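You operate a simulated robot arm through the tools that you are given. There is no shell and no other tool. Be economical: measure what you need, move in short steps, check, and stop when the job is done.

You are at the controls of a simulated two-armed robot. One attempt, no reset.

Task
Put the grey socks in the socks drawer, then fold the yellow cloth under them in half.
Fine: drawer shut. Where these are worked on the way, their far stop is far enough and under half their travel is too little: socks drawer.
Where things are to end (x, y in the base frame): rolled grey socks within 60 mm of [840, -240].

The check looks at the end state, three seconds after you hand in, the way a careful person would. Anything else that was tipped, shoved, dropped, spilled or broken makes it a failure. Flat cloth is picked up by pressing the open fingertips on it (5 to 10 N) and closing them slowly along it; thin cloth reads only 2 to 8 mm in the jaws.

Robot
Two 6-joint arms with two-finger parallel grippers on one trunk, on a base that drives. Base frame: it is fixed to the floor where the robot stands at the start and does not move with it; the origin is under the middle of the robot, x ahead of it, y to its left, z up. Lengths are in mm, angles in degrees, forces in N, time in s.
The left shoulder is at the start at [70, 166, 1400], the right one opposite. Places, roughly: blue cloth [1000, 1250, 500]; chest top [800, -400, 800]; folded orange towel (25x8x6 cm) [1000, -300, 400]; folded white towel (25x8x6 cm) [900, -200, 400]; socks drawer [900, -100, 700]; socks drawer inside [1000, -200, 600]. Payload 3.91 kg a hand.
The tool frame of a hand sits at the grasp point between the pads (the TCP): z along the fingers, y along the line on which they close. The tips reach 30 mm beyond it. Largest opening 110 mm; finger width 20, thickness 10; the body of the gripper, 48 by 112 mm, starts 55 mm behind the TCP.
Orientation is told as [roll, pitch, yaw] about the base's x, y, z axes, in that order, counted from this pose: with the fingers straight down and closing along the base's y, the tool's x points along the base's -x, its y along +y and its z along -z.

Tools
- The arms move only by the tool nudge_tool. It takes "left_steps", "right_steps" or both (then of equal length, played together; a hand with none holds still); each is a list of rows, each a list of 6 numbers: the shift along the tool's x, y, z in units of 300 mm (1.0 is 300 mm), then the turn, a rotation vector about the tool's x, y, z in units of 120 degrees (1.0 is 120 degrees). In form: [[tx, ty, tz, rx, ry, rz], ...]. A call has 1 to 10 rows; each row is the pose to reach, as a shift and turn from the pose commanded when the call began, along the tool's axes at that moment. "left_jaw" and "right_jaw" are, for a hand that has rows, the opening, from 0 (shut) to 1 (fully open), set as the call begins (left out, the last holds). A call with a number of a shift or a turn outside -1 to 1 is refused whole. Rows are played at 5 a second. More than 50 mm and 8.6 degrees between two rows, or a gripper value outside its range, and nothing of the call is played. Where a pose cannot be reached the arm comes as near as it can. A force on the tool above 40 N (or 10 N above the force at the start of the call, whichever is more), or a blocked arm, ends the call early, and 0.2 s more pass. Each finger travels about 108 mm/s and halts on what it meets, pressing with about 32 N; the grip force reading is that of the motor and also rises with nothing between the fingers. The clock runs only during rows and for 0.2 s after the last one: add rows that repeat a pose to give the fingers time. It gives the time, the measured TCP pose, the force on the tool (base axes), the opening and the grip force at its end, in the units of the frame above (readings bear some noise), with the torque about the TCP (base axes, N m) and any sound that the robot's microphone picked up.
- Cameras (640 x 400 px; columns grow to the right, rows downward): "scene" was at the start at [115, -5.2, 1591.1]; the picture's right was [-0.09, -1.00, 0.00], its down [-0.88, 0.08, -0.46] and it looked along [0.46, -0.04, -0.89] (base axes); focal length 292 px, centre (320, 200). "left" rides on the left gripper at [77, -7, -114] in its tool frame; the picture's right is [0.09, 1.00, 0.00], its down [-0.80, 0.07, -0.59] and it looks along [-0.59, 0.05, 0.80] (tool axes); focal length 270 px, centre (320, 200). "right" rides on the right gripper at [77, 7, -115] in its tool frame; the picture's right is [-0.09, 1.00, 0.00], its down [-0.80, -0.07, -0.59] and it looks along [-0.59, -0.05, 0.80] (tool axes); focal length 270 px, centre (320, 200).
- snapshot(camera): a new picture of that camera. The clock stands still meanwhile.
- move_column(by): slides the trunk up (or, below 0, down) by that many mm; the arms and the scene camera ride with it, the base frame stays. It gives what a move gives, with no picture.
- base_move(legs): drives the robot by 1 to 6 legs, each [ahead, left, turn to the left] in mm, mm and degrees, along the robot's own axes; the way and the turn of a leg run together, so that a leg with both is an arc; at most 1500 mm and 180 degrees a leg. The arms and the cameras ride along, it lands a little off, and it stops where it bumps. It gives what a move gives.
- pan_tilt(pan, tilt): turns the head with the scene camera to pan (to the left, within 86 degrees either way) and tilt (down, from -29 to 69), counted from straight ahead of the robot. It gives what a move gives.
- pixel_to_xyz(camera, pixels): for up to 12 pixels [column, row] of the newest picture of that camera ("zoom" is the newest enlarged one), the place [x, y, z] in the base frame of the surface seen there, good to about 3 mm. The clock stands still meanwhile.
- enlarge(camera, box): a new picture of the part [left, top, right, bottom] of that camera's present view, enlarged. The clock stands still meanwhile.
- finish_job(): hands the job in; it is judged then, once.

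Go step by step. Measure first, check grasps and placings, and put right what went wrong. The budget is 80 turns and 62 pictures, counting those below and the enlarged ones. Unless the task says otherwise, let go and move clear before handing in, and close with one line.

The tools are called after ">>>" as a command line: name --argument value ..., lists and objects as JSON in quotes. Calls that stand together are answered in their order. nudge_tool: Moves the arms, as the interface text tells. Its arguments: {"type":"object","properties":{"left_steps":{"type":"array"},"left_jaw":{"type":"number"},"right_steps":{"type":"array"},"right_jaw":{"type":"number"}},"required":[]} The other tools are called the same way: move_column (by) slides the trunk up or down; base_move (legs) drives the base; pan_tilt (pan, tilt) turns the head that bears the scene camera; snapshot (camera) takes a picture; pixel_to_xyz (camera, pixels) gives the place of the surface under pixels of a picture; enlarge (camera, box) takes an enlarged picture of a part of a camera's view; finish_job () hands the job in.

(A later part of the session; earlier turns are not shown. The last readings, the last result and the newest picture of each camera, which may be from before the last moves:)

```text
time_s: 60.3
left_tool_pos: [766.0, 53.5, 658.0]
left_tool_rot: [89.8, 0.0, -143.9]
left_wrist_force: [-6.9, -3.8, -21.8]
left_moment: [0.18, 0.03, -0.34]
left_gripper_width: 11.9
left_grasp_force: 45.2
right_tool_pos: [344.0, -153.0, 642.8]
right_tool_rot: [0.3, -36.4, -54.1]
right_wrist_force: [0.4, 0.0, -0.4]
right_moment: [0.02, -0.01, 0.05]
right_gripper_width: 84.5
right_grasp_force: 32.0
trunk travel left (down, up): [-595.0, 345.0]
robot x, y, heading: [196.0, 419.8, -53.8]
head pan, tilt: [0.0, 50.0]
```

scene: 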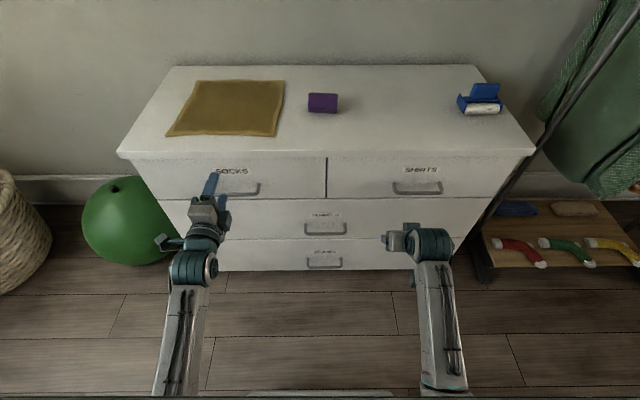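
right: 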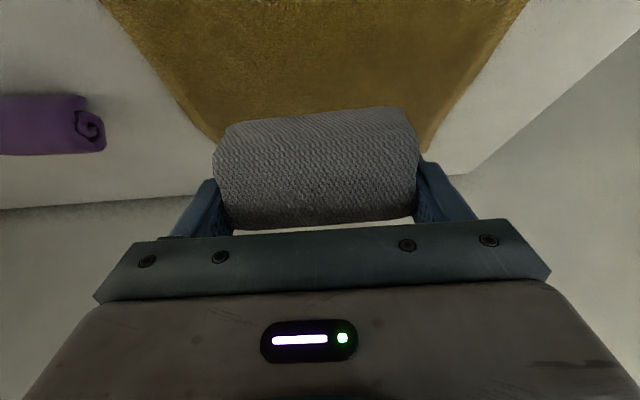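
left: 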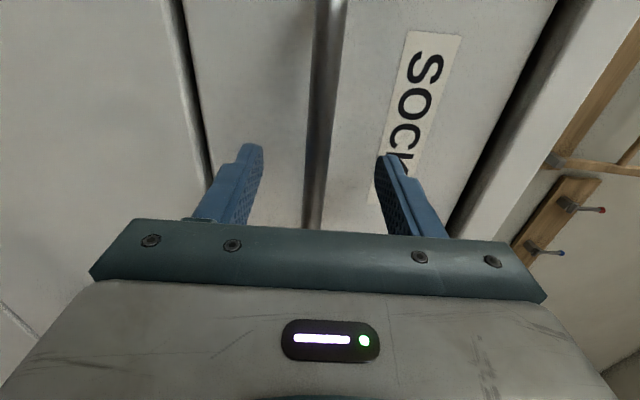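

The drawer follows (moved about 59 mm). I keep pulling another 200 mm.

>>> nudge_tool --left_steps '[[-0.001, 0, -0.07, 0, 0, 0], [-0.002, 0, -0.14, 0, 0, 0], [-0.003, 0, -0.21, 0, 0, 0], [-0.004, 0, -0.28, 0, 0, 0], [-0.005, 0, -0.35, 0, 0, 0], [-0.006, 0, -0.42, 0, 0, 0], [-0.007, 0, -0.49, 0, 0, 0], [-0.008, 0, -0.56, 0, 0, 0], [-0.009, 0, -0.63, 0, 0, 0], [-0.009, 0, -0.67, 0, 0, 0]]'

>>> snapshot --camera "scene"

```text
time_s: 62.5
left_tool_pos: [644.8, 215.9, 657.1]
left_tool_rot: [89.9, -0.1, -143.8]
left_wrist_force: [7.2, 6.7, -22.6]
left_moment: [0.49, -0.24, 0.26]
left_gripper_width: 11.6
left_grasp_force: 45.0
right_tool_pos: [344.8, -151.7, 643.7]
right_tool_rot: [0.0, -36.3, -53.9]
right_wrist_force: [-1.2, 0.0, -0.4]
right_moment: [-0.02, 0.0, 0.0]
right_gripper_width: 84.4
right_grasp_force: 32.0
trunk travel left (down, up): [-595.0, 345.0]
robot x, y, heading: [200.9, 421.1, -53.9]
head pan, tilt: [0.0, 50.0]
```

```text
38 pictures are left
```

scene: 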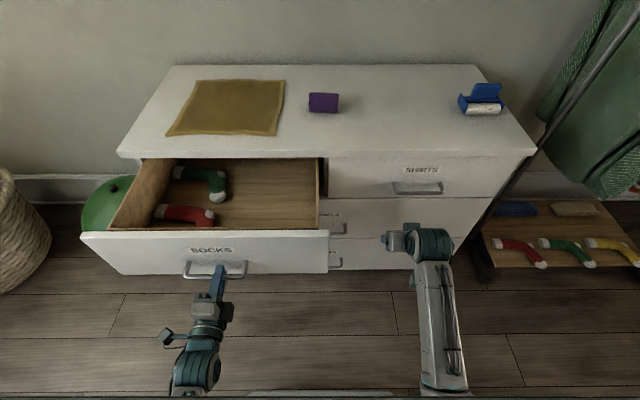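

The drawer is open about 260 mm and shows a red and a green sock on the left; the right part is free. I pull a bit further towards the stop.

>>> nudge_tool --left_steps '[[0, 0, -0.05, 0, 0, 0], [0, 0, -0.1, 0, 0, 0], [0, 0, -0.15, 0, 0, 0], [0, 0, -0.2, 0, 0, 0], [0, 0, -0.25, 0, 0, 0], [0, 0, -0.3, 0, 0, 0]]'

>>> snapshot --camera "scene"

```text
time_s: 63.8
left_tool_pos: [602.7, 270.7, 656.1]
left_tool_rot: [89.8, -0.1, -144.0]
left_wrist_force: [6.0, -12.0, -8.6]
left_moment: [0.2, 0.08, 0.65]
left_gripper_width: 11.7
left_grasp_force: 44.6
right_tool_pos: [343.6, -153.5, 644.3]
right_tool_rot: [0.2, -36.2, -54.2]
right_wrist_force: [-0.6, -0.8, -0.9]
right_moment: [0.04, 0.01, 0.01]
right_gripper_width: 84.4
right_grasp_force: 31.7
trunk travel left (down, up): [-595.0, 345.0]
robot x, y, heading: [197.9, 416.5, -54.0]
head pan, tilt: [0.0, 50.0]
stopped in row 6 (left hand): the force on the tool passed its limit (the readings are from after the stop); the commanded pose is now the measured one
```

```text
37 pictures are left
```

scene: 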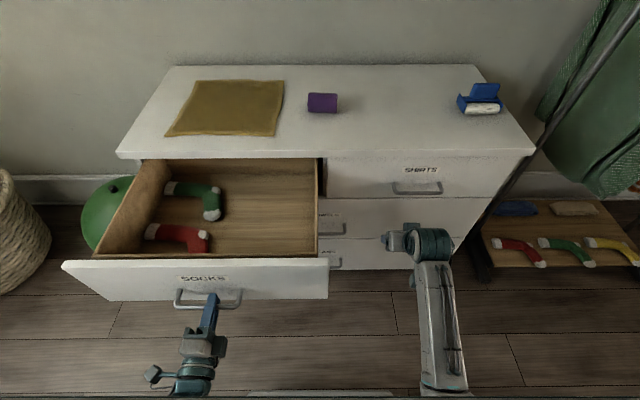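

The stop was felt, about 331 mm open. I measure the drawer's inside and edges, and open and back off the left hand.

>>> pixel_to_xyz --camera "scene" --pixels '[[260, 215], [280, 240], [270, 190], [200, 262], [320, 256], [317, 200], [200, 290], [310, 290], [250, 255], [172, 230], [212, 205]]'

>>> nudge_tool --left_steps '[[0, 0, 0, 0, 0, 0], [0, 0, 0, 0, 0, 0], [0, 0, -0.1, 0, 0, 0], [0, 0, -0.2, 0, 0, 0], [0, 0, -0.28, 0, 0, 0]]' --left_jaw 0.6

```text
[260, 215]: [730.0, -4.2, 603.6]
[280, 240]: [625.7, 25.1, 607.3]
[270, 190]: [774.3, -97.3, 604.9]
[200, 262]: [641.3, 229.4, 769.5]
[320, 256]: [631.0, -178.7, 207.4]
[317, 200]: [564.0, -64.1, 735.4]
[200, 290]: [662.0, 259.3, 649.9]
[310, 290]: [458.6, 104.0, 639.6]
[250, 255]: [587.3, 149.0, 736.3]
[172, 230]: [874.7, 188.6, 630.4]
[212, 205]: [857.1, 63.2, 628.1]
```

```text
time_s: 65.0
left_tool_pos: [552.2, 339.1, 660.0]
left_tool_rot: [90.0, 0.0, -143.9]
left_wrist_force: [-0.1, -0.4, -0.4]
left_moment: [0.02, -0.03, 0.02]
left_gripper_width: 66.1
left_grasp_force: 0.0
right_tool_pos: [342.0, -153.0, 644.4]
right_tool_rot: [0.3, -36.3, -54.1]
right_wrist_force: [-0.8, -0.2, -0.1]
right_moment: [0.01, -0.01, -0.05]
right_gripper_width: 84.4
right_grasp_force: 32.2
trunk travel left (down, up): [-595.0, 345.0]
robot x, y, heading: [199.0, 419.7, -54.0]
head pan, tilt: [0.0, 50.0]
```

Drawer floor is z 604, its face now at n -192, so the socks go down at about (642,24). I raise the trunk, straighten the right tool to near vertical so it clears the drawer front, and shift the base left.

>>> move_column --by 300

>>> nudge_tool --right_steps '[[0, 0, 0, 0, 0.04, 0], [0, 0, 0, 0, 0.08, 0], [0, 0, 0, 0, 0.12, 0], [0, 0, 0, 0, 0.16, 0], [0, 0, 0, 0, 0.2, 0], [0, 0, 0, 0, 0.24, 0], [0, 0, 0, 0, 0.27, 0]]'

>>> base_move --legs '[[0, 346, 0.8]]'

>>> snapshot --camera "scene"

```text
time_s: 68.0
left_tool_pos: [552.8, 339.1, 959.3]
left_tool_rot: [90.0, 0.1, -143.9]
left_wrist_force: [0.1, 0.5, -0.1]
left_moment: [0.01, 0.01, 0.02]
left_gripper_width: 65.8
left_grasp_force: 0.0
right_tool_pos: [341.8, -152.2, 944.4]
right_tool_rot: [0.3, -36.4, -54.1]
right_wrist_force: [-0.2, 0.3, -0.1]
right_moment: [0.02, 0.02, 0.01]
right_gripper_width: 84.5
right_grasp_force: 32.0
trunk travel left (down, up): [-895.0, 45.0]
robot x, y, heading: [197.0, 421.0, -53.9]
head pan, tilt: [0.0, 50.0]
```

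```text
time_s: 69.5
left_tool_pos: [553.2, 339.3, 959.3]
left_tool_rot: [90.0, 0.0, -143.9]
left_wrist_force: [0.4, 0.4, -0.6]
left_moment: [-0.02, -0.05, 0.03]
left_gripper_width: 66.1
left_grasp_force: 0.0
right_tool_pos: [342.6, -153.8, 944.9]
right_tool_rot: [0.2, -3.9, -54.0]
right_wrist_force: [0.3, -0.6, 1.2]
right_moment: [-0.01, -0.03, 0.02]
right_gripper_width: 84.2
right_grasp_force: 32.1
trunk travel left (down, up): [-895.0, 45.0]
robot x, y, heading: [198.4, 422.3, -53.8]
head pan, tilt: [0.0, 50.0]
```

```text
time_s: 71.8
left_tool_pos: [826.5, 547.1, 959.2]
left_tool_rot: [90.1, 0.1, -143.1]
left_wrist_force: [0.8, 0.5, 0.2]
left_moment: [-0.02, -0.01, 0.01]
left_gripper_width: 66.0
left_grasp_force: 0.1
right_tool_pos: [624.0, 52.5, 945.1]
right_tool_rot: [0.2, -4.0, -53.1]
right_wrist_force: [-0.1, 0.1, -0.6]
right_moment: [0.0, -0.04, -0.02]
right_gripper_width: 84.5
right_grasp_force: 31.9
trunk travel left (down, up): [-895.0, 45.0]
robot x, y, heading: [472.7, 624.0, -53.3]
head pan, tilt: [0.0, 50.0]
```

```text
36 pictures are left
```

scene: 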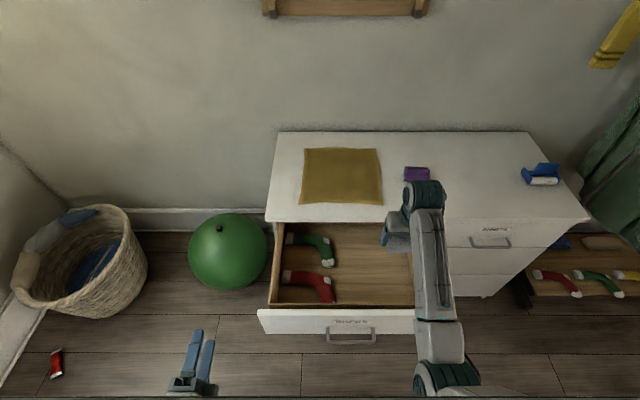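

The hand is at t 531, n -332 over the free right part of the drawer. I move 34 mm ahead and lower the trunk 200 mm, then check.

>>> nudge_tool --right_steps '[[-0.057, 0, 0, 0, 0, 0], [-0.113, 0, 0, 0, 0, 0]]'

>>> move_column --by -200

>>> snapshot --camera "scene"

>>> snapshot --camera "right"

```text
time_s: 72.4
left_tool_pos: [827.8, 546.1, 959.3]
left_tool_rot: [90.0, 0.0, -143.0]
left_wrist_force: [0.0, -0.3, 0.0]
left_moment: [0.01, -0.01, -0.04]
left_gripper_width: 65.9
left_grasp_force: 0.0
right_tool_pos: [645.5, 24.8, 947.4]
right_tool_rot: [0.2, -3.9, -53.3]
right_wrist_force: [-0.5, -0.1, 0.1]
right_moment: [0.01, -0.01, -0.01]
right_gripper_width: 84.4
right_grasp_force: 31.8
trunk travel left (down, up): [-895.0, 45.0]
robot x, y, heading: [468.2, 620.7, -53.0]
head pan, tilt: [0.0, 50.0]
```

```text
time_s: 74.6
left_tool_pos: [828.4, 547.3, 760.2]
left_tool_rot: [90.1, 0.1, -143.1]
left_wrist_force: [0.2, -0.3, 0.8]
left_moment: [-0.04, 0.01, 0.01]
left_gripper_width: 65.9
left_grasp_force: 0.1
right_tool_pos: [644.3, 24.4, 749.5]
right_tool_rot: [0.1, -3.9, -53.2]
right_wrist_force: [-0.9, -1.2, 0.0]
right_moment: [0.0, -0.03, 0.0]
right_gripper_width: 84.5
right_grasp_force: 32.1
trunk travel left (down, up): [-695.0, 245.0]
robot x, y, heading: [475.0, 623.0, -53.1]
head pan, tilt: [0.0, 50.0]
```

```text
35 pictures are left
```

scene: 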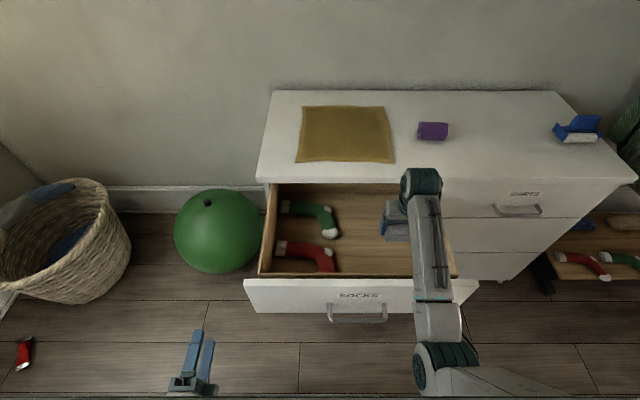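

```text
34 pictures are left
```

right: 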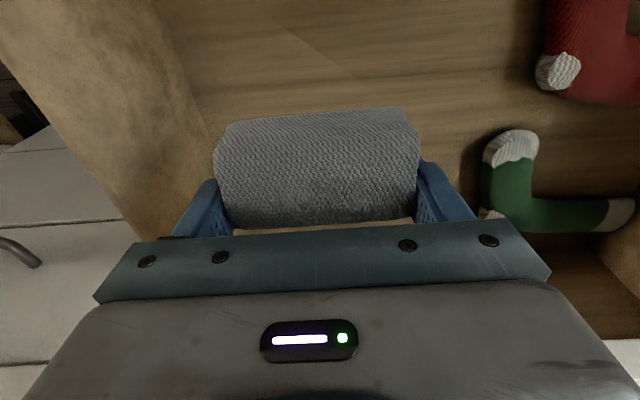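

Going well; before the last 110 mm I check wrist height, drawer side wall and green sock clearance.

>>> pixel_to_xyz --camera "scene" --pixels '[[420, 175], [415, 195], [430, 240], [440, 290], [335, 232], [333, 265], [455, 277]]'

>>> pixel_to_xyz --camera "right" --pixels '[[488, 150], [490, 215], [270, 100], [350, 115], [350, 215], [130, 60], [185, 120], [200, 60]]'

```text
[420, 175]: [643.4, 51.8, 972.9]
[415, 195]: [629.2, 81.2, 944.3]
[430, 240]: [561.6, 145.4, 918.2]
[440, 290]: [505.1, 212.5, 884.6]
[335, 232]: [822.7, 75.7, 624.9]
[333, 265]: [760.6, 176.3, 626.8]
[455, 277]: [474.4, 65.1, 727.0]
```

```text
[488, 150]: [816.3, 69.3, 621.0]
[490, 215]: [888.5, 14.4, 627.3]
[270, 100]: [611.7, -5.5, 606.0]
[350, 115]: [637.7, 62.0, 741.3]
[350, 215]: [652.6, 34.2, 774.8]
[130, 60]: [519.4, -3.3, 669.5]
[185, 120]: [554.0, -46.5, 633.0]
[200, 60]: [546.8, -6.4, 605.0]
```

The forearm slopes down toward the robot (z 973 at the wrist to 885 behind it), so lowering the trunk more would strike the drawer front. I raise the trunk fully, tilt the hand forward, and will lower with the arm instead.

>>> move_column --by 245

>>> nudge_tool --right_steps '[[-0.012, 0, 0, 0, -0.034, 0], [-0.025, 0, 0, 0, -0.067, 0], [-0.037, 0, 0, 0, -0.1, 0], [-0.05, 0, 0, 0, -0.135, 0], [-0.062, 0, 0, 0, -0.168, 0], [-0.075, 0, 0, 0, -0.2, 0], [-0.087, 0, 0, 0, -0.235, 0], [-0.1, 0, 0, 0, -0.27, 0]]'

>>> nudge_tool --right_steps '[[0.06, 0, 0.084, 0, 0, 0], [0.12, 0, 0.168, 0, 0, 0], [0.18, 0, 0.252, 0, 0, 0], [0.245, 0, 0.337, 0, 0, 0], [0.306, 0, 0.421, 0, 0, 0], [0.367, 0, 0.505, 0, 0, 0], [0.43, 0, 0.59, 0, 0, 0]]'

>>> snapshot --camera "scene"

```text
time_s: 77.1
left_tool_pos: [827.7, 547.8, 1004.6]
left_tool_rot: [90.0, 0.0, -143.2]
left_wrist_force: [-0.3, 0.6, 1.3]
left_moment: [-0.04, -0.01, -0.02]
left_gripper_width: 66.2
left_grasp_force: 0.0
right_tool_pos: [645.4, 25.0, 992.6]
right_tool_rot: [0.1, -4.0, -53.2]
right_wrist_force: [0.0, 0.0, -0.5]
right_moment: [0.0, -0.06, 0.01]
right_gripper_width: 84.3
right_grasp_force: 31.5
trunk travel left (down, up): [-940.0, 0.0]
robot x, y, heading: [474.2, 625.6, -53.2]
head pan, tilt: [0.0, 50.0]
```

```text
time_s: 78.9
left_tool_pos: [829.1, 548.1, 1005.3]
left_tool_rot: [90.2, 0.0, -143.1]
left_wrist_force: [-0.4, -0.1, 0.1]
left_moment: [0.04, 0.0, -0.01]
left_gripper_width: 66.1
left_grasp_force: 0.1
right_tool_pos: [663.1, 1.4, 996.0]
right_tool_rot: [0.2, -36.5, -53.3]
right_wrist_force: [0.0, -0.4, -0.4]
right_moment: [0.03, 0.0, 0.02]
right_gripper_width: 84.5
right_grasp_force: 32.1
trunk travel left (down, up): [-940.0, 0.0]
robot x, y, heading: [475.9, 623.4, -53.2]
head pan, tilt: [0.0, 50.0]
```

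```text
time_s: 80.5
left_tool_pos: [827.7, 547.4, 1004.0]
left_tool_rot: [90.0, 0.1, -143.2]
left_wrist_force: [-0.3, -0.6, 0.6]
left_moment: [-0.01, -0.01, 0.0]
left_gripper_width: 66.2
left_grasp_force: 0.1
right_tool_pos: [665.1, 0.8, 776.4]
right_tool_rot: [0.2, -36.4, -53.3]
right_wrist_force: [-0.2, 0.9, -0.1]
right_moment: [0.01, 0.01, 0.01]
right_gripper_width: 84.3
right_grasp_force: 31.8
trunk travel left (down, up): [-940.0, 0.0]
robot x, y, heading: [472.6, 621.8, -53.2]
head pan, tilt: [0.0, 50.0]
```

```text
33 pictures are left
```

scene: 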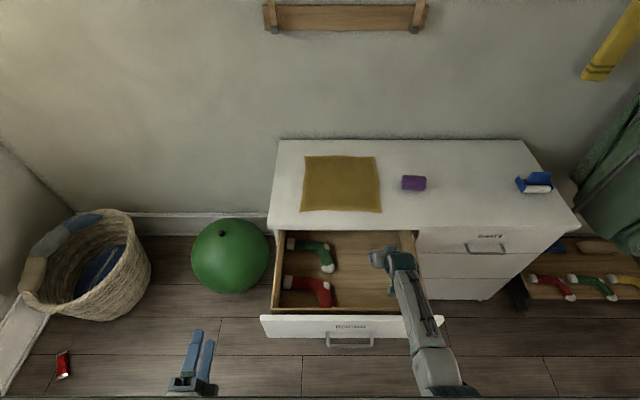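

Now the arm comes down steeply. I check forearm heights over the drawer front before the last 135 mm.

>>> pixel_to_xyz --camera "scene" --pixels '[[395, 255], [402, 275], [412, 300], [422, 325], [432, 355], [445, 318], [410, 250], [380, 258]]'

>>> enlarge --camera "scene" --box '[330, 220, 470, 380]'

```text
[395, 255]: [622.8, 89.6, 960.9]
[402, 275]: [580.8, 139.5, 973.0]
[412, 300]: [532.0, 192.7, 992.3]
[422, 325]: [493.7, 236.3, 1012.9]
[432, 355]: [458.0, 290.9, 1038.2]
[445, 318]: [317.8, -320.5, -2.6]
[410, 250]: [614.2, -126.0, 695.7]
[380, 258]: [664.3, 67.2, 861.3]
```

```text
2.50 times, centred on (400, 300) of scene
```

zoom: 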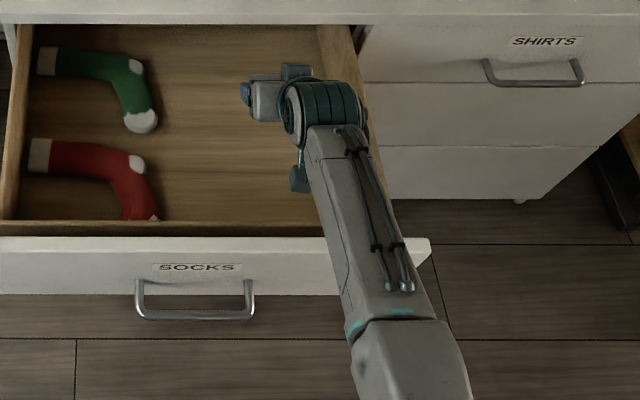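

Forearm top is z≈985 above the drawer front (785); about 70 mm thick, so there is room. I lower 110 mm more and recheck.

>>> nudge_tool --right_steps '[[0.044, 0, 0.06, 0, 0, 0], [0.088, 0, 0.119, 0, 0, 0], [0.13, 0, 0.179, 0, 0, 0], [0.173, 0, 0.238, 0, 0, 0], [0.216, 0, 0.297, 0, 0, 0]]'

>>> snapshot --camera "scene"

>>> snapshot --camera "right"

```text
time_s: 81.6
left_tool_pos: [827.4, 550.2, 1005.4]
left_tool_rot: [90.2, -0.2, -143.1]
left_wrist_force: [0.2, 1.0, -0.1]
left_moment: [-0.02, 0.02, -0.01]
left_gripper_width: 66.0
left_grasp_force: 0.1
right_tool_pos: [671.8, -9.2, 702.0]
right_tool_rot: [0.1, -37.9, -53.2]
right_wrist_force: [1.2, 1.8, 34.1]
right_moment: [4.23, 3.31, -0.22]
right_gripper_width: 84.2
right_grasp_force: 32.1
trunk travel left (down, up): [-940.0, 0.0]
robot x, y, heading: [473.9, 621.4, -53.0]
head pan, tilt: [0.0, 50.0]
stopped in row 5 (right hand): the force on the tool passed its limit (the readings are from after the stop); the commanded pose is now the measured one
```

```text
31 pictures are left
```

scene: 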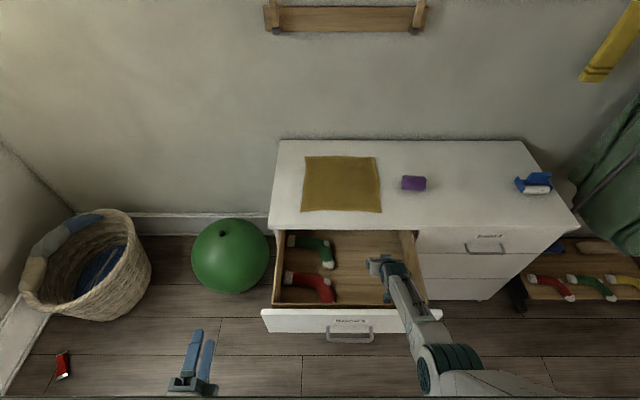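

```text
30 pictures are left
```

right: 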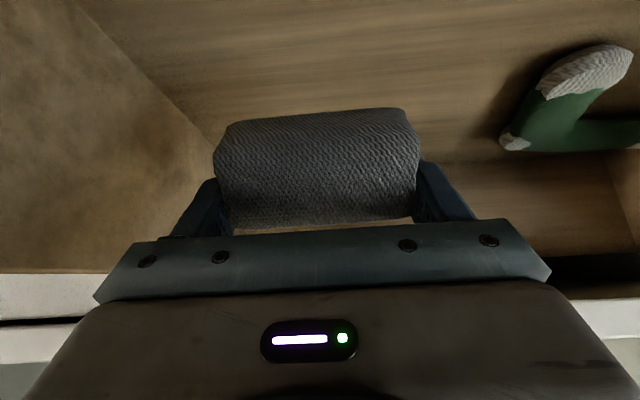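

The force stop (34 N, torque pointing 157 mm behind the TCP) says the wrist camera met the drawer's inner front wall. I go up 40 mm and straighten the tilt to about 14 degrees to pull the camera away from it.

>>> nudge_tool --right_steps '[[-0.041, 0, -0.053, 0, 0, 0], [-0.082, 0, -0.106, 0, 0, 0], [-0.082, 0, -0.106, 0, 0.04, 0], [-0.082, 0, -0.106, 0, 0.08, 0], [-0.082, 0, -0.106, 0, 0.12, 0], [-0.082, 0, -0.106, 0, 0.16, 0], [-0.082, 0, -0.106, 0, 0.2, 0]]'

>>> pixel_to_xyz --camera "scene" --pixels '[[350, 305], [350, 309], [350, 313], [300, 305], [300, 309], [350, 300]]'

```text
time_s: 83.2
left_tool_pos: [828.7, 545.9, 1006.1]
left_tool_rot: [90.1, -0.1, -143.1]
left_wrist_force: [0.2, 0.5, 0.4]
left_moment: [0.02, 0.01, 0.04]
left_gripper_width: 66.0
left_grasp_force: 0.0
right_tool_pos: [670.3, -10.1, 735.4]
right_tool_rot: [-0.1, -13.3, -53.1]
right_wrist_force: [-0.4, -0.2, -0.6]
right_moment: [0.04, 0.01, 0.0]
right_gripper_width: 84.4
right_grasp_force: 32.1
trunk travel left (down, up): [-940.0, 0.0]
robot x, y, heading: [471.5, 625.5, -53.1]
head pan, tilt: [0.0, 50.0]
```

```text
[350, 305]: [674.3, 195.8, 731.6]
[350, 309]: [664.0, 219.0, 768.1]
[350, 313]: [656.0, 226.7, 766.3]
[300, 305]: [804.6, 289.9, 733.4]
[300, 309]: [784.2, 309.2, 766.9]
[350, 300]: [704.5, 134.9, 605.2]
```

At tilt -13 the pose is reachable and the camera has about 45 mm clearance from the inner wall (n -250). I lower 88 mm while easing back 8 mm.

>>> nudge_tool --right_steps '[[0.02, 0, 0.06, 0, 0, 0], [0.04, 0, 0.12, 0, 0, 0], [0.06, 0, 0.18, 0, 0, 0], [0.075, 0, 0.22, 0, 0, 0], [0.085, 0, 0.25, 0, 0, 0], [0.093, 0, 0.28, 0, 0, 0]]'

>>> snapshot --camera "right"

```text
time_s: 84.6
left_tool_pos: [827.8, 546.6, 1004.8]
left_tool_rot: [90.0, 0.0, -143.1]
left_wrist_force: [-0.5, 0.1, -0.2]
left_moment: [0.0, 0.03, 0.02]
left_gripper_width: 66.0
left_grasp_force: 0.1
right_tool_pos: [663.1, 2.8, 670.4]
right_tool_rot: [0.0, -13.4, -53.1]
right_wrist_force: [-0.3, 0.3, -1.0]
right_moment: [0.0, -0.03, 0.01]
right_gripper_width: 84.3
right_grasp_force: 31.6
right hand out of reach, approached as far as the arm can: row 4, 5, 6
trunk travel left (down, up): [-940.0, 0.0]
robot x, y, heading: [473.7, 625.9, -53.2]
head pan, tilt: [0.0, 50.0]
```

```text
29 pictures are left
```

right: 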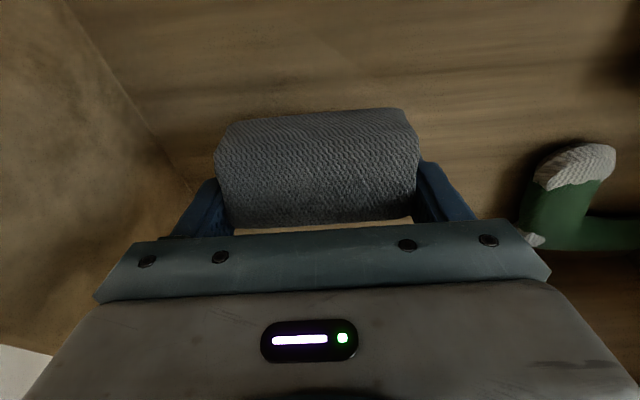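

The arm reached its end at z 670 (position n -396, t 532 is right). I lower the remaining 26 mm with the trunk.

>>> move_column --by -20

>>> move_column --by -5

```text
time_s: 85.2
left_tool_pos: [828.0, 547.1, 983.6]
left_tool_rot: [90.0, 0.0, -143.1]
left_wrist_force: [0.5, -0.3, -0.3]
left_moment: [-0.02, 0.01, 0.01]
left_gripper_width: 66.1
left_grasp_force: 0.1
right_tool_pos: [661.9, 2.3, 650.0]
right_tool_rot: [-0.1, -13.4, -53.2]
right_wrist_force: [-0.1, -0.2, 0.6]
right_moment: [-0.02, -0.04, 0.03]
right_gripper_width: 84.3
right_grasp_force: 32.0
trunk travel left (down, up): [-920.0, 20.0]
robot x, y, heading: [476.3, 621.8, -53.1]
head pan, tilt: [0.0, 50.0]
```

```text
time_s: 85.8
left_tool_pos: [828.7, 547.1, 979.3]
left_tool_rot: [90.0, 0.0, -143.1]
left_wrist_force: [0.6, -0.1, -1.2]
left_moment: [0.01, 0.03, 0.0]
left_gripper_width: 66.0
left_grasp_force: 0.1
right_tool_pos: [662.4, 2.3, 645.6]
right_tool_rot: [0.0, -13.5, -53.1]
right_wrist_force: [0.2, 0.2, -0.9]
right_moment: [0.0, -0.02, 0.01]
right_gripper_width: 84.3
right_grasp_force: 31.8
trunk travel left (down, up): [-915.0, 25.0]
robot x, y, heading: [470.7, 624.3, -53.2]
head pan, tilt: [0.0, 50.0]
```

Still no contact force; I go down in two 4 mm steps.

>>> move_column --by -4

>>> move_column --by -3

```text
time_s: 86.3
left_tool_pos: [829.0, 546.1, 975.7]
left_tool_rot: [90.0, -0.1, -143.1]
left_wrist_force: [0.7, 1.0, 0.0]
left_moment: [0.01, 0.02, 0.0]
left_gripper_width: 66.3
left_grasp_force: 0.0
right_tool_pos: [662.2, 1.7, 641.1]
right_tool_rot: [0.0, -13.4, -53.2]
right_wrist_force: [0.5, -0.2, 1.0]
right_moment: [0.03, 0.01, 0.04]
right_gripper_width: 84.4
right_grasp_force: 31.8
trunk travel left (down, up): [-911.0, 29.0]
robot x, y, heading: [476.6, 616.1, -53.2]
head pan, tilt: [0.0, 50.0]
```

```text
time_s: 86.8
left_tool_pos: [828.2, 548.8, 972.6]
left_tool_rot: [90.3, -0.1, -143.1]
left_wrist_force: [-0.5, -0.1, -0.4]
left_moment: [0.0, 0.03, 0.0]
left_gripper_width: 65.9
left_grasp_force: 0.0
right_tool_pos: [662.5, 1.5, 641.0]
right_tool_rot: [0.0, -13.7, -53.2]
right_wrist_force: [-1.2, 0.0, 16.7]
right_moment: [-0.12, -0.13, -0.02]
right_gripper_width: 84.3
right_grasp_force: 32.0
trunk travel left (down, up): [-908.0, 32.0]
robot x, y, heading: [475.6, 623.6, -53.2]
head pan, tilt: [0.0, 50.0]
```

Contact with the drawer floor: 17 N at z 641. I open the jaws, then lift with the trunk.

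>>> nudge_tool --right_steps '[[0, 0, 0, 0, 0, 0], [0, 0, 0, 0, 0, 0], [0, 0, 0, 0, 0, 0], [0, 0, 0, 0, 0, 0]]' --right_jaw 1

>>> move_column --by 32

>>> snapshot --camera "right"

```text
time_s: 87.8
left_tool_pos: [827.6, 545.8, 972.0]
left_tool_rot: [89.9, 0.1, -143.1]
left_wrist_force: [-0.3, -0.8, 0.4]
left_moment: [0.02, 0.02, -0.01]
left_gripper_width: 66.0
left_grasp_force: 0.1
right_tool_pos: [661.7, 2.8, 638.3]
right_tool_rot: [0.0, -13.4, -53.2]
right_wrist_force: [-1.3, -0.9, -0.9]
right_moment: [-0.01, 0.0, 0.02]
right_gripper_width: 109.8
right_grasp_force: 0.1
trunk travel left (down, up): [-908.0, 32.0]
robot x, y, heading: [473.8, 621.7, -53.0]
head pan, tilt: [0.0, 50.0]
```

```text
time_s: 88.6
left_tool_pos: [829.2, 547.6, 1005.1]
left_tool_rot: [90.0, 0.0, -143.1]
left_wrist_force: [0.1, 0.6, -0.5]
left_moment: [-0.01, 0.0, 0.01]
left_gripper_width: 65.9
left_grasp_force: 0.1
right_tool_pos: [662.7, 2.5, 670.7]
right_tool_rot: [0.0, -13.4, -53.2]
right_wrist_force: [-0.6, 0.4, 0.1]
right_moment: [0.03, 0.01, 0.02]
right_gripper_width: 109.9
right_grasp_force: 0.1
trunk travel left (down, up): [-940.0, 0.0]
robot x, y, heading: [472.4, 624.0, -53.0]
head pan, tilt: [0.0, 50.0]
```

```text
28 pictures are left
```

right: 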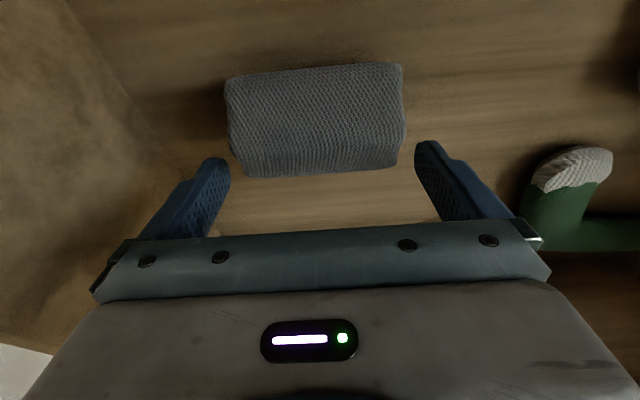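

The socks lie freely on the drawer floor. I raise the right hand, tilt it again to -36 and bring it well above the drawer.

>>> nudge_tool --right_steps '[[-0.02, 0, -0.09, 0, 0, 0], [-0.04, 0, -0.18, 0, 0, 0], [-0.062, 0, -0.26, 0, 0, 0], [-0.072, 0, -0.3, 0, -0.04, 0], [-0.08, 0, -0.34, 0, -0.08, 0], [-0.09, 0, -0.38, 0, -0.12, 0], [-0.1, 0, -0.42, 0, -0.16, 0], [-0.11, 0, -0.46, 0, -0.19, 0]]'

>>> nudge_tool --right_steps '[[-0.065, 0, -0.09, 0, 0, 0], [-0.13, 0, -0.18, 0, 0, 0], [-0.196, 0, -0.27, 0, 0, 0], [-0.26, 0, -0.36, 0, 0, 0], [-0.325, 0, -0.45, 0, 0, 0]]'

>>> snapshot --camera "scene"

```text
time_s: 90.4
left_tool_pos: [828.1, 547.7, 1005.9]
left_tool_rot: [90.2, 0.0, -143.1]
left_wrist_force: [0.6, -0.3, -0.5]
left_moment: [0.01, 0.02, -0.02]
left_gripper_width: 66.1
left_grasp_force: 0.0
right_tool_pos: [661.7, 2.5, 813.3]
right_tool_rot: [0.1, -36.3, -53.2]
right_wrist_force: [0.2, -0.4, 1.2]
right_moment: [-0.02, 0.01, 0.01]
right_gripper_width: 110.0
right_grasp_force: 0.0
trunk travel left (down, up): [-940.0, 0.0]
robot x, y, heading: [473.0, 622.7, -53.2]
head pan, tilt: [0.0, 50.0]
```

```text
time_s: 91.6
left_tool_pos: [828.2, 548.0, 1003.0]
left_tool_rot: [90.1, 0.0, -143.2]
left_wrist_force: [0.3, -0.3, 0.1]
left_moment: [0.0, -0.01, 0.01]
left_gripper_width: 66.0
left_grasp_force: 0.0
right_tool_pos: [663.3, 3.9, 979.5]
right_tool_rot: [0.0, -36.2, -53.2]
right_wrist_force: [0.2, 0.3, -1.1]
right_moment: [-0.01, 0.03, 0.0]
right_gripper_width: 110.2
right_grasp_force: 0.0
trunk travel left (down, up): [-940.0, 0.0]
robot x, y, heading: [473.7, 623.8, -53.1]
head pan, tilt: [0.0, 50.0]
```

```text
27 pictures are left
```

scene: 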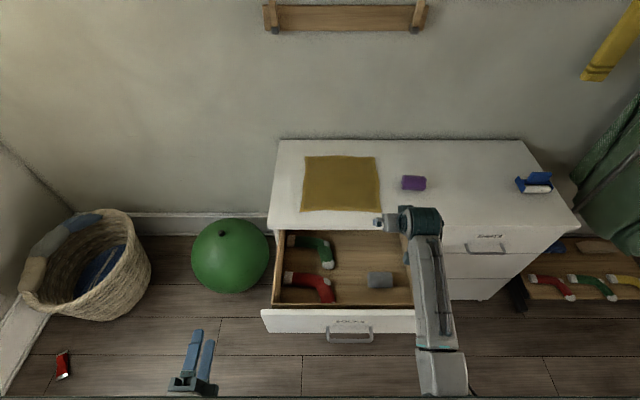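

The socks lie at scene (380,280). I measure where they ended up.

>>> pixel_to_xyz --camera "scene" --pixels '[[370, 280], [380, 275], [380, 280], [380, 286], [391, 280]]'

```text
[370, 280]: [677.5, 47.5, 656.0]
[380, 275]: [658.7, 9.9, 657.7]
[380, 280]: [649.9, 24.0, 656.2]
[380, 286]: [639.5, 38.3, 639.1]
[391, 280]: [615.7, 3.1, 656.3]
```

The socks' centre will be at about (852,-247) once shut, within about 14 mm of the target. Now I take the left hand back to the handle: base right 338, then trunk down 344.

>>> base_move --legs '[[0, -338, 0]]'

>>> move_column --by -344

>>> snapshot --camera "left"

```text
time_s: 93.8
left_tool_pos: [562.5, 348.1, 1004.5]
left_tool_rot: [90.1, -0.1, -143.0]
left_wrist_force: [1.2, 0.8, 0.4]
left_moment: [-0.01, -0.01, -0.01]
left_gripper_width: 66.2
left_grasp_force: 0.2
right_tool_pos: [397.7, -197.6, 978.5]
right_tool_rot: [-0.2, -36.2, -53.0]
right_wrist_force: [-0.2, -0.1, 0.5]
right_moment: [-0.01, 0.0, 0.04]
right_gripper_width: 110.0
right_grasp_force: 0.0
trunk travel left (down, up): [-940.0, 0.0]
robot x, y, heading: [207.7, 421.8, -53.2]
head pan, tilt: [0.0, 50.0]
```

```text
time_s: 97.2
left_tool_pos: [559.7, 348.0, 660.9]
left_tool_rot: [90.0, 0.1, -143.1]
left_wrist_force: [-0.4, -0.4, -0.2]
left_moment: [0.0, 0.02, 0.01]
left_gripper_width: 66.1
left_grasp_force: 0.0
right_tool_pos: [397.6, -198.0, 634.5]
right_tool_rot: [0.1, -36.2, -53.1]
right_wrist_force: [0.4, 0.8, -0.4]
right_moment: [-0.05, -0.02, 0.0]
right_gripper_width: 109.9
right_grasp_force: 0.0
trunk travel left (down, up): [-596.0, 344.0]
robot x, y, heading: [204.8, 418.2, -52.7]
head pan, tilt: [0.0, 50.0]
```

```text
26 pictures are left
```

left: 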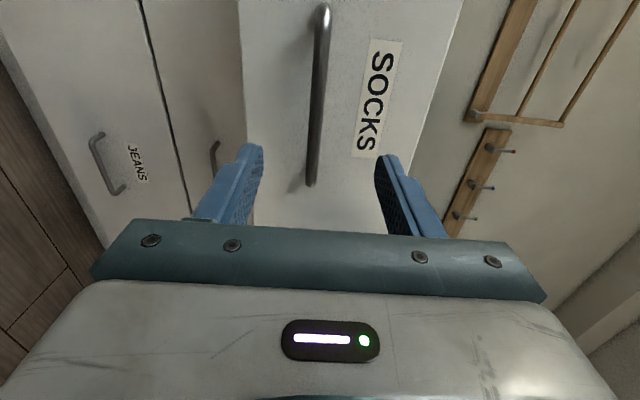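

Lined up with the bar between the fingers. I advance 90 mm, close on the bar.

>>> nudge_tool --left_steps '[[0, 0, 0.08, 0, 0, 0], [0, 0, 0.16, 0, 0, 0], [0, 0, 0.24, 0, 0, 0], [0, 0, 0.3, 0, 0, 0]]'

>>> nudge_tool --left_steps '[[0, 0, 0, 0, 0, 0], [0, 0, 0, 0, 0, 0], [0, 0, 0, 0, 0, 0], [0, 0, 0, 0, 0, 0]]' --left_jaw 0

>>> nudge_tool --left_steps '[[0, 0, 0.05, 0, 0, 0], [0, 0, 0.1, 0, 0, 0], [0, 0, 0.15, 0, 0, 0], [0, 0, 0.2, 0, 0, 0], [0, 0, 0.25, 0, 0, 0], [0, 0, 0.3, 0, 0, 0], [0, 0, 0.35, 0, 0, 0], [0, 0, 0.4, 0, 0, 0], [0, 0, 0.45, 0, 0, 0], [0, 0, 0.5, 0, 0, 0]]'

```text
time_s: 98.2
left_tool_pos: [617.2, 274.6, 660.8]
left_tool_rot: [90.0, 0.0, -143.0]
left_wrist_force: [0.2, 0.2, -0.7]
left_moment: [0.0, 0.04, 0.01]
left_gripper_width: 65.7
left_grasp_force: 0.1
right_tool_pos: [397.0, -197.0, 634.0]
right_tool_rot: [0.1, -36.2, -53.0]
right_wrist_force: [0.0, -0.2, -0.5]
right_moment: [-0.01, 0.0, -0.01]
right_gripper_width: 109.8
right_grasp_force: 0.1
trunk travel left (down, up): [-596.0, 344.0]
robot x, y, heading: [208.9, 422.1, -52.9]
head pan, tilt: [0.0, 50.0]
```

```text
time_s: 99.2
left_tool_pos: [617.0, 274.6, 658.0]
left_tool_rot: [89.7, 0.0, -143.1]
left_wrist_force: [-6.1, -4.0, -23.3]
left_moment: [0.35, 0.18, -0.21]
left_gripper_width: 11.9
left_grasp_force: 44.8
right_tool_pos: [398.3, -196.7, 633.8]
right_tool_rot: [0.0, -36.1, -53.2]
right_wrist_force: [0.0, -0.7, -0.8]
right_moment: [-0.01, 0.01, 0.03]
right_gripper_width: 109.8
right_grasp_force: 0.0
trunk travel left (down, up): [-596.0, 344.0]
robot x, y, heading: [204.6, 419.2, -53.1]
head pan, tilt: [0.0, 50.0]
```

```text
time_s: 101.4
left_tool_pos: [706.8, 153.3, 658.4]
left_tool_rot: [89.6, 0.0, -143.0]
left_wrist_force: [-16.0, -11.9, -30.3]
left_moment: [0.31, 0.37, 0.08]
left_gripper_width: 11.6
left_grasp_force: 44.8
right_tool_pos: [398.2, -199.7, 632.5]
right_tool_rot: [0.1, -36.0, -53.1]
right_wrist_force: [0.3, -0.2, 0.1]
right_moment: [0.0, 0.0, 0.0]
right_gripper_width: 110.1
right_grasp_force: 0.1
trunk travel left (down, up): [-596.0, 344.0]
robot x, y, heading: [207.4, 421.7, -52.9]
head pan, tilt: [0.0, 50.0]
```

The drawer has gone in about 150 mm. I ease the side and vertical load slightly and push the remaining 175 mm.

>>> nudge_tool --left_steps '[[-0.008, -0.008, 0.05, 0, 0, 0], [-0.008, -0.008, 0.1, 0, 0, 0], [-0.008, -0.008, 0.15, 0, 0, 0], [-0.008, -0.008, 0.2, 0, 0, 0], [-0.008, -0.008, 0.25, 0, 0, 0], [-0.008, -0.008, 0.3, 0, 0, 0], [-0.008, -0.008, 0.35, 0, 0, 0], [-0.008, -0.008, 0.4, 0, 0, 0], [-0.008, -0.008, 0.45, 0, 0, 0], [-0.008, -0.008, 0.5, 0, 0, 0]]'

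>>> nudge_tool --left_steps '[[0, 0, 0.03, 0, 0, 0], [0, 0, 0.06, 0, 0, 0], [0, 0, 0.085, 0, 0, 0], [0, 0, 0.1, 0, 0, 0], [0, 0, 0.115, 0, 0, 0], [0, 0, 0.13, 0, 0, 0]]'

>>> snapshot --camera "scene"

```text
time_s: 103.6
left_tool_pos: [797.6, 34.4, 657.7]
left_tool_rot: [90.0, -0.1, -142.8]
left_wrist_force: [17.2, 11.5, -10.2]
left_moment: [0.11, 0.0, 0.33]
left_gripper_width: 11.9
left_grasp_force: 44.6
right_tool_pos: [398.8, -196.6, 634.2]
right_tool_rot: [-0.2, -36.1, -53.0]
right_wrist_force: [0.2, -0.6, 0.6]
right_moment: [0.02, 0.01, -0.02]
right_gripper_width: 110.2
right_grasp_force: 0.0
trunk travel left (down, up): [-596.0, 344.0]
robot x, y, heading: [203.6, 420.6, -53.2]
head pan, tilt: [0.0, 50.0]
```

```text
time_s: 104.3
left_tool_pos: [805.4, 21.7, 657.5]
left_tool_rot: [90.0, 0.0, -142.8]
left_wrist_force: [-7.8, 18.9, 8.0]
left_moment: [-0.31, -0.09, 0.2]
left_gripper_width: 11.6
left_grasp_force: 45.3
right_tool_pos: [396.8, -194.0, 636.4]
right_tool_rot: [0.1, -36.4, -53.0]
right_wrist_force: [-1.4, -0.6, -0.1]
right_moment: [0.02, 0.02, 0.01]
right_gripper_width: 109.8
right_grasp_force: 0.0
trunk travel left (down, up): [-596.0, 344.0]
robot x, y, heading: [209.3, 424.6, -53.0]
head pan, tilt: [0.0, 50.0]
stopped in row 3 (left hand): the force on the tool passed its limit (the readings are from after the stop); the commanded pose is now the measured one
```

```text
25 pictures are left
```

scene: 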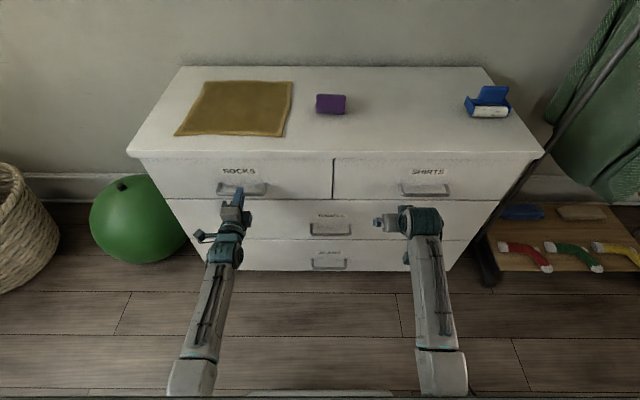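

It stopped by force; I check whether the socks drawer face is flush with the shirts drawer.

>>> pixel_to_xyz --camera "scene" --pixels '[[180, 180], [280, 185], [320, 180], [310, 170], [350, 180], [480, 180], [450, 190], [345, 170]]'

>>> enlarge --camera "scene" --box '[130, 140, 370, 290]'

```text
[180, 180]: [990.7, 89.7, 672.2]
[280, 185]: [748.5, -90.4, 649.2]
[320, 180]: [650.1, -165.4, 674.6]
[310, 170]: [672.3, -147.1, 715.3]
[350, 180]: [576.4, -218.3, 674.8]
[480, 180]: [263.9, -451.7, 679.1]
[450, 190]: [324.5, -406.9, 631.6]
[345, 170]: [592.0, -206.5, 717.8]
```

```text
2.67 times, centred on (250, 215) of scene
```

zoom: 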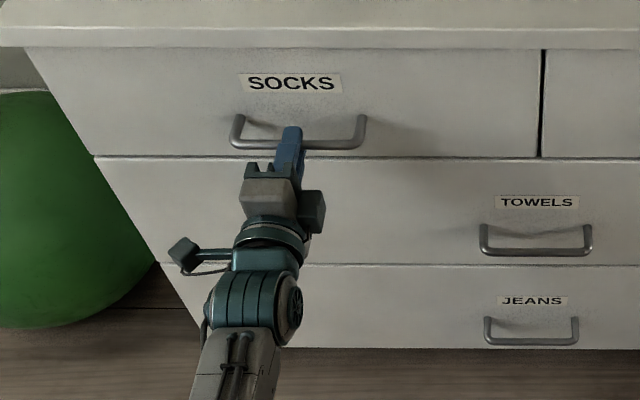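

Both faces lie at n≈-521, so the drawer is shut flush. I release the handle, back off, and roll the left hand back.

>>> nudge_tool --left_steps '[[0, 0, 0, 0, 0, 0], [0, 0, 0, 0, 0, 0], [0, 0, 0, 0, 0, 0], [0, 0, -0.1, 0, 0, 0], [0, 0, -0.2, 0, 0, 0], [0, 0, -0.3, 0, 0, 0], [0, 0, -0.4, 0, 0, 0], [0, 0, -0.5, 0, 0, 0]]' --left_jaw 0.6

>>> nudge_tool --left_steps '[[0, 0, 0, 0, 0, -0.07], [0, 0, 0, 0, 0, -0.14], [0, 0, 0, 0, 0, -0.21], [0, 0, 0, 0, 0, -0.28], [0, 0, 0, 0, 0, -0.35], [0, 0, 0, 0, 0, -0.42], [0, 0, 0, 0, 0, -0.49], [0, 0, 0, 0, 0, -0.56], [0, 0, 0, 0, 0, -0.63], [0, 0, 0, 0, 0, -0.7]]'

>>> nudge_tool --left_steps '[[0, 0, 0, 0, 0, -0.05]]'

>>> nudge_tool --left_steps '[[0, 0, 0, 0, 0.065, 0], [0, 0, 0, 0, 0.13, 0], [0, 0, 0, 0, 0.195, 0], [0, 0, 0, 0, 0.26, 0], [0, 0, 0, 0, 0.325, 0], [0, 0, 0, 0, 0.39, 0], [0, 0, 0, 0, 0.45, 0]]'

```text
time_s: 106.1
left_tool_pos: [715.2, 140.6, 655.7]
left_tool_rot: [89.7, 0.0, -142.9]
left_wrist_force: [0.0, -0.2, 0.0]
left_moment: [-0.01, -0.02, -0.01]
left_gripper_width: 66.1
left_grasp_force: 0.1
right_tool_pos: [396.9, -197.2, 634.4]
right_tool_rot: [0.2, -36.3, -53.1]
right_wrist_force: [0.1, 0.4, -0.2]
right_moment: [-0.02, 0.0, 0.0]
right_gripper_width: 109.9
right_grasp_force: 0.0
trunk travel left (down, up): [-596.0, 344.0]
robot x, y, heading: [207.1, 422.8, -52.9]
head pan, tilt: [0.0, 50.0]
```

```text
time_s: 108.3
left_tool_pos: [715.4, 139.1, 655.9]
left_tool_rot: [87.2, -84.1, -140.2]
left_wrist_force: [-0.1, -0.5, 0.1]
left_moment: [-0.04, 0.0, 0.01]
left_gripper_width: 65.9
left_grasp_force: 0.1
right_tool_pos: [398.4, -196.4, 635.3]
right_tool_rot: [0.2, -36.2, -53.0]
right_wrist_force: [0.2, 0.1, -0.1]
right_moment: [-0.01, 0.01, -0.02]
right_gripper_width: 109.8
right_grasp_force: 0.0
trunk travel left (down, up): [-596.0, 344.0]
robot x, y, heading: [205.8, 422.6, -53.3]
head pan, tilt: [0.0, 50.0]
```

```text
time_s: 108.7
left_tool_pos: [714.7, 138.4, 655.4]
left_tool_rot: [-21.2, -89.7, -31.6]
left_wrist_force: [-0.2, -0.3, -0.5]
left_moment: [0.02, -0.01, -0.02]
left_gripper_width: 66.3
left_grasp_force: 0.0
right_tool_pos: [396.7, -196.6, 635.0]
right_tool_rot: [0.0, -36.2, -53.0]
right_wrist_force: [0.4, 0.4, 0.4]
right_moment: [-0.01, 0.03, -0.04]
right_gripper_width: 109.9
right_grasp_force: 0.0
trunk travel left (down, up): [-596.0, 344.0]
robot x, y, heading: [206.8, 422.4, -53.0]
head pan, tilt: [0.0, 50.0]
```

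```text
time_s: 110.3
left_tool_pos: [714.8, 138.9, 655.7]
left_tool_rot: [0.0, -35.7, -52.9]
left_wrist_force: [0.0, -0.7, -0.6]
left_moment: [0.0, 0.01, 0.01]
left_gripper_width: 65.9
left_grasp_force: 0.1
right_tool_pos: [397.7, -196.6, 634.6]
right_tool_rot: [0.1, -36.2, -53.0]
right_wrist_force: [0.4, 0.5, -0.2]
right_moment: [-0.02, -0.02, -0.03]
right_gripper_width: 110.0
right_grasp_force: 0.0
trunk travel left (down, up): [-596.0, 344.0]
robot x, y, heading: [206.3, 420.4, -53.1]
head pan, tilt: [0.0, 50.0]
```

Left hand is back at tilt -36. I raise the trunk, move the base so its middle faces the cloth middle (t 675), and take a fresh look at the cloth.

>>> move_column --by 344

>>> base_move --legs '[[0, 258, 0], [150, 0, 0]]'

>>> nudge_tool --left_steps '[[-0.049, -0.036, -0.005, 0, 0, 0], [-0.099, -0.072, -0.011, 0, 0, 0], [-0.148, -0.108, -0.016, 0, 0, 0], [-0.197, -0.144, -0.021, 0, 0, 0], [-0.247, -0.18, -0.027, 0, 0, 0], [-0.296, -0.216, -0.032, 0, 0, 0], [-0.345, -0.252, -0.037, 0, 0, 0], [-0.394, -0.288, -0.042, 0, 0, 0], [-0.444, -0.324, -0.048, 0, 0, 0], [-0.493, -0.36, -0.053, 0, 0, 0]]' --right_steps '[[-0.032, 0.029, -0.026, 0, 0, 0], [-0.064, 0.059, -0.052, 0, 0, 0], [-0.097, 0.088, -0.078, 0, 0, 0], [-0.129, 0.117, -0.104, 0, 0, 0], [-0.161, 0.147, -0.13, 0, 0, 0], [-0.193, 0.176, -0.156, 0, 0, 0], [-0.225, 0.205, -0.182, 0, 0, 0], [-0.258, 0.234, -0.208, 0, 0, 0], [-0.29, 0.264, -0.234, 0, 0, 0], [-0.322, 0.293, -0.26, 0, 0, 0]]' --left_jaw 0.45 --right_jaw 0.45

>>> snapshot --camera "scene"

```text
time_s: 113.7
left_tool_pos: [714.1, 139.7, 999.0]
left_tool_rot: [0.0, -35.7, -52.9]
left_wrist_force: [0.7, 0.0, 0.1]
left_moment: [-0.02, -0.01, 0.0]
left_gripper_width: 66.4
left_grasp_force: 0.1
right_tool_pos: [397.2, -196.3, 978.0]
right_tool_rot: [0.1, -36.2, -53.1]
right_wrist_force: [0.4, 0.4, 0.3]
right_moment: [0.02, 0.0, 0.04]
right_gripper_width: 109.9
right_grasp_force: 0.1
trunk travel left (down, up): [-940.0, 0.0]
robot x, y, heading: [206.2, 422.0, -53.1]
head pan, tilt: [0.0, 50.0]
```

```text
time_s: 116.5
left_tool_pos: [1012.5, 174.2, 999.9]
left_tool_rot: [-0.1, -35.8, -53.3]
left_wrist_force: [-0.4, 1.0, -0.2]
left_moment: [-0.06, 0.0, -0.01]
left_gripper_width: 65.9
left_grasp_force: 0.0
right_tool_pos: [692.4, -160.0, 980.0]
right_tool_rot: [0.1, -36.4, -53.4]
right_wrist_force: [-1.0, 0.4, 0.1]
right_moment: [-0.01, -0.01, -0.01]
right_gripper_width: 110.1
right_grasp_force: 0.1
trunk travel left (down, up): [-940.0, 0.0]
robot x, y, heading: [508.7, 456.4, -53.3]
head pan, tilt: [0.0, 50.0]
```

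```text
time_s: 118.9
left_tool_pos: [1027.4, 52.9, 1076.6]
left_tool_rot: [6.2, -34.3, -55.3]
left_wrist_force: [-0.6, -0.2, -0.4]
left_moment: [0.03, 0.02, -0.01]
left_gripper_width: 49.3
left_grasp_force: 0.0
right_tool_pos: [749.1, -154.5, 1079.0]
right_tool_rot: [-5.2, -34.9, -51.7]
right_wrist_force: [0.1, 0.5, 0.3]
right_moment: [0.0, 0.0, -0.02]
right_gripper_width: 49.4
right_grasp_force: 0.1
trunk travel left (down, up): [-940.0, 0.0]
robot x, y, heading: [504.8, 458.3, -53.3]
head pan, tilt: [0.0, 50.0]
stopped in row 10 (left hand): the arm was blocked; the commanded pose is now the measured one
```

```text
23 pictures are left
```

scene: 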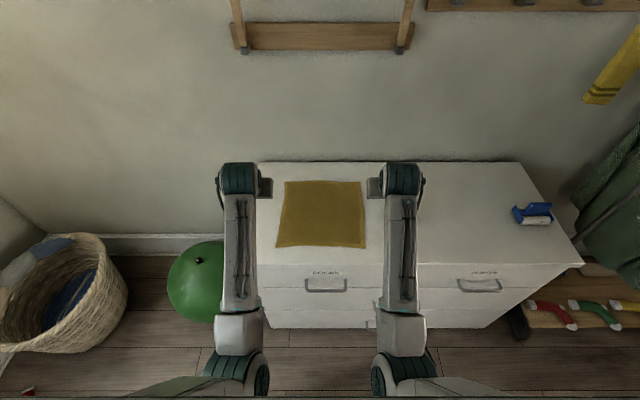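

Both hands were held at about l=±173 with a roll creeping in; they're higher relative to the shoulder than where inward reach worked. I go 60 mm lower and level the roll, then come inward again.

>>> nudge_tool --left_steps '[[0.03, 0.03, 0.04, 0.01, -0.004, -0.003], [0.06, 0.06, 0.081, 0.021, -0.007, -0.007], [0.09, 0.09, 0.122, 0.032, -0.01, -0.01], [0.118, 0.1, 0.162, 0.042, -0.014, -0.013]]' --right_steps '[[0.03, -0.03, 0.04, -0.009, -0.002, 0.003], [0.06, -0.06, 0.081, -0.018, -0.004, 0.006], [0.09, -0.09, 0.122, -0.027, -0.007, 0.009], [0.118, -0.1, 0.162, -0.036, -0.009, 0.011]]'

>>> nudge_tool --left_steps '[[0, -0.05, 0, 0, 0, 0], [0, -0.1, 0, 0, 0, 0], [0, -0.14, 0, 0, 0, 0], [0, -0.18, 0, 0, 0, 0], [0, -0.22, 0, 0, 0, 0]]' --right_steps '[[0, 0.05, 0, 0, 0, 0], [0, 0.1, 0, 0, 0, 0], [0, 0.14, 0, 0, 0, 0], [0, 0.18, 0, 0, 0, 0], [0, 0.22, 0, 0, 0, 0]]'

```text
time_s: 119.9
left_tool_pos: [1052.8, 73.7, 1019.1]
left_tool_rot: [-0.2, -36.2, -53.3]
left_wrist_force: [-0.4, 0.2, -0.7]
left_moment: [0.0, -0.05, 0.0]
left_gripper_width: 49.4
left_grasp_force: 0.0
right_tool_pos: [720.8, -173.3, 1021.2]
right_tool_rot: [0.3, -36.1, -53.3]
right_wrist_force: [0.0, 0.6, -0.2]
right_moment: [-0.05, -0.01, 0.02]
right_gripper_width: 49.7
right_grasp_force: 0.0
trunk travel left (down, up): [-940.0, 0.0]
robot x, y, heading: [505.9, 458.5, -53.1]
head pan, tilt: [0.0, 50.0]
```

```text
time_s: 121.1
left_tool_pos: [1005.3, 39.0, 1019.0]
left_tool_rot: [1.1, -36.0, -53.8]
left_wrist_force: [-0.1, -0.4, 0.5]
left_moment: [-0.01, 0.03, 0.01]
left_gripper_width: 49.5
left_grasp_force: 0.1
right_tool_pos: [763.9, -142.9, 1020.3]
right_tool_rot: [-1.4, -36.2, -52.6]
right_wrist_force: [-0.1, 0.5, 0.1]
right_moment: [0.01, 0.03, 0.0]
right_gripper_width: 49.5
right_grasp_force: 0.1
trunk travel left (down, up): [-940.0, 0.0]
robot x, y, heading: [509.2, 457.3, -53.2]
head pan, tilt: [0.0, 50.0]
```

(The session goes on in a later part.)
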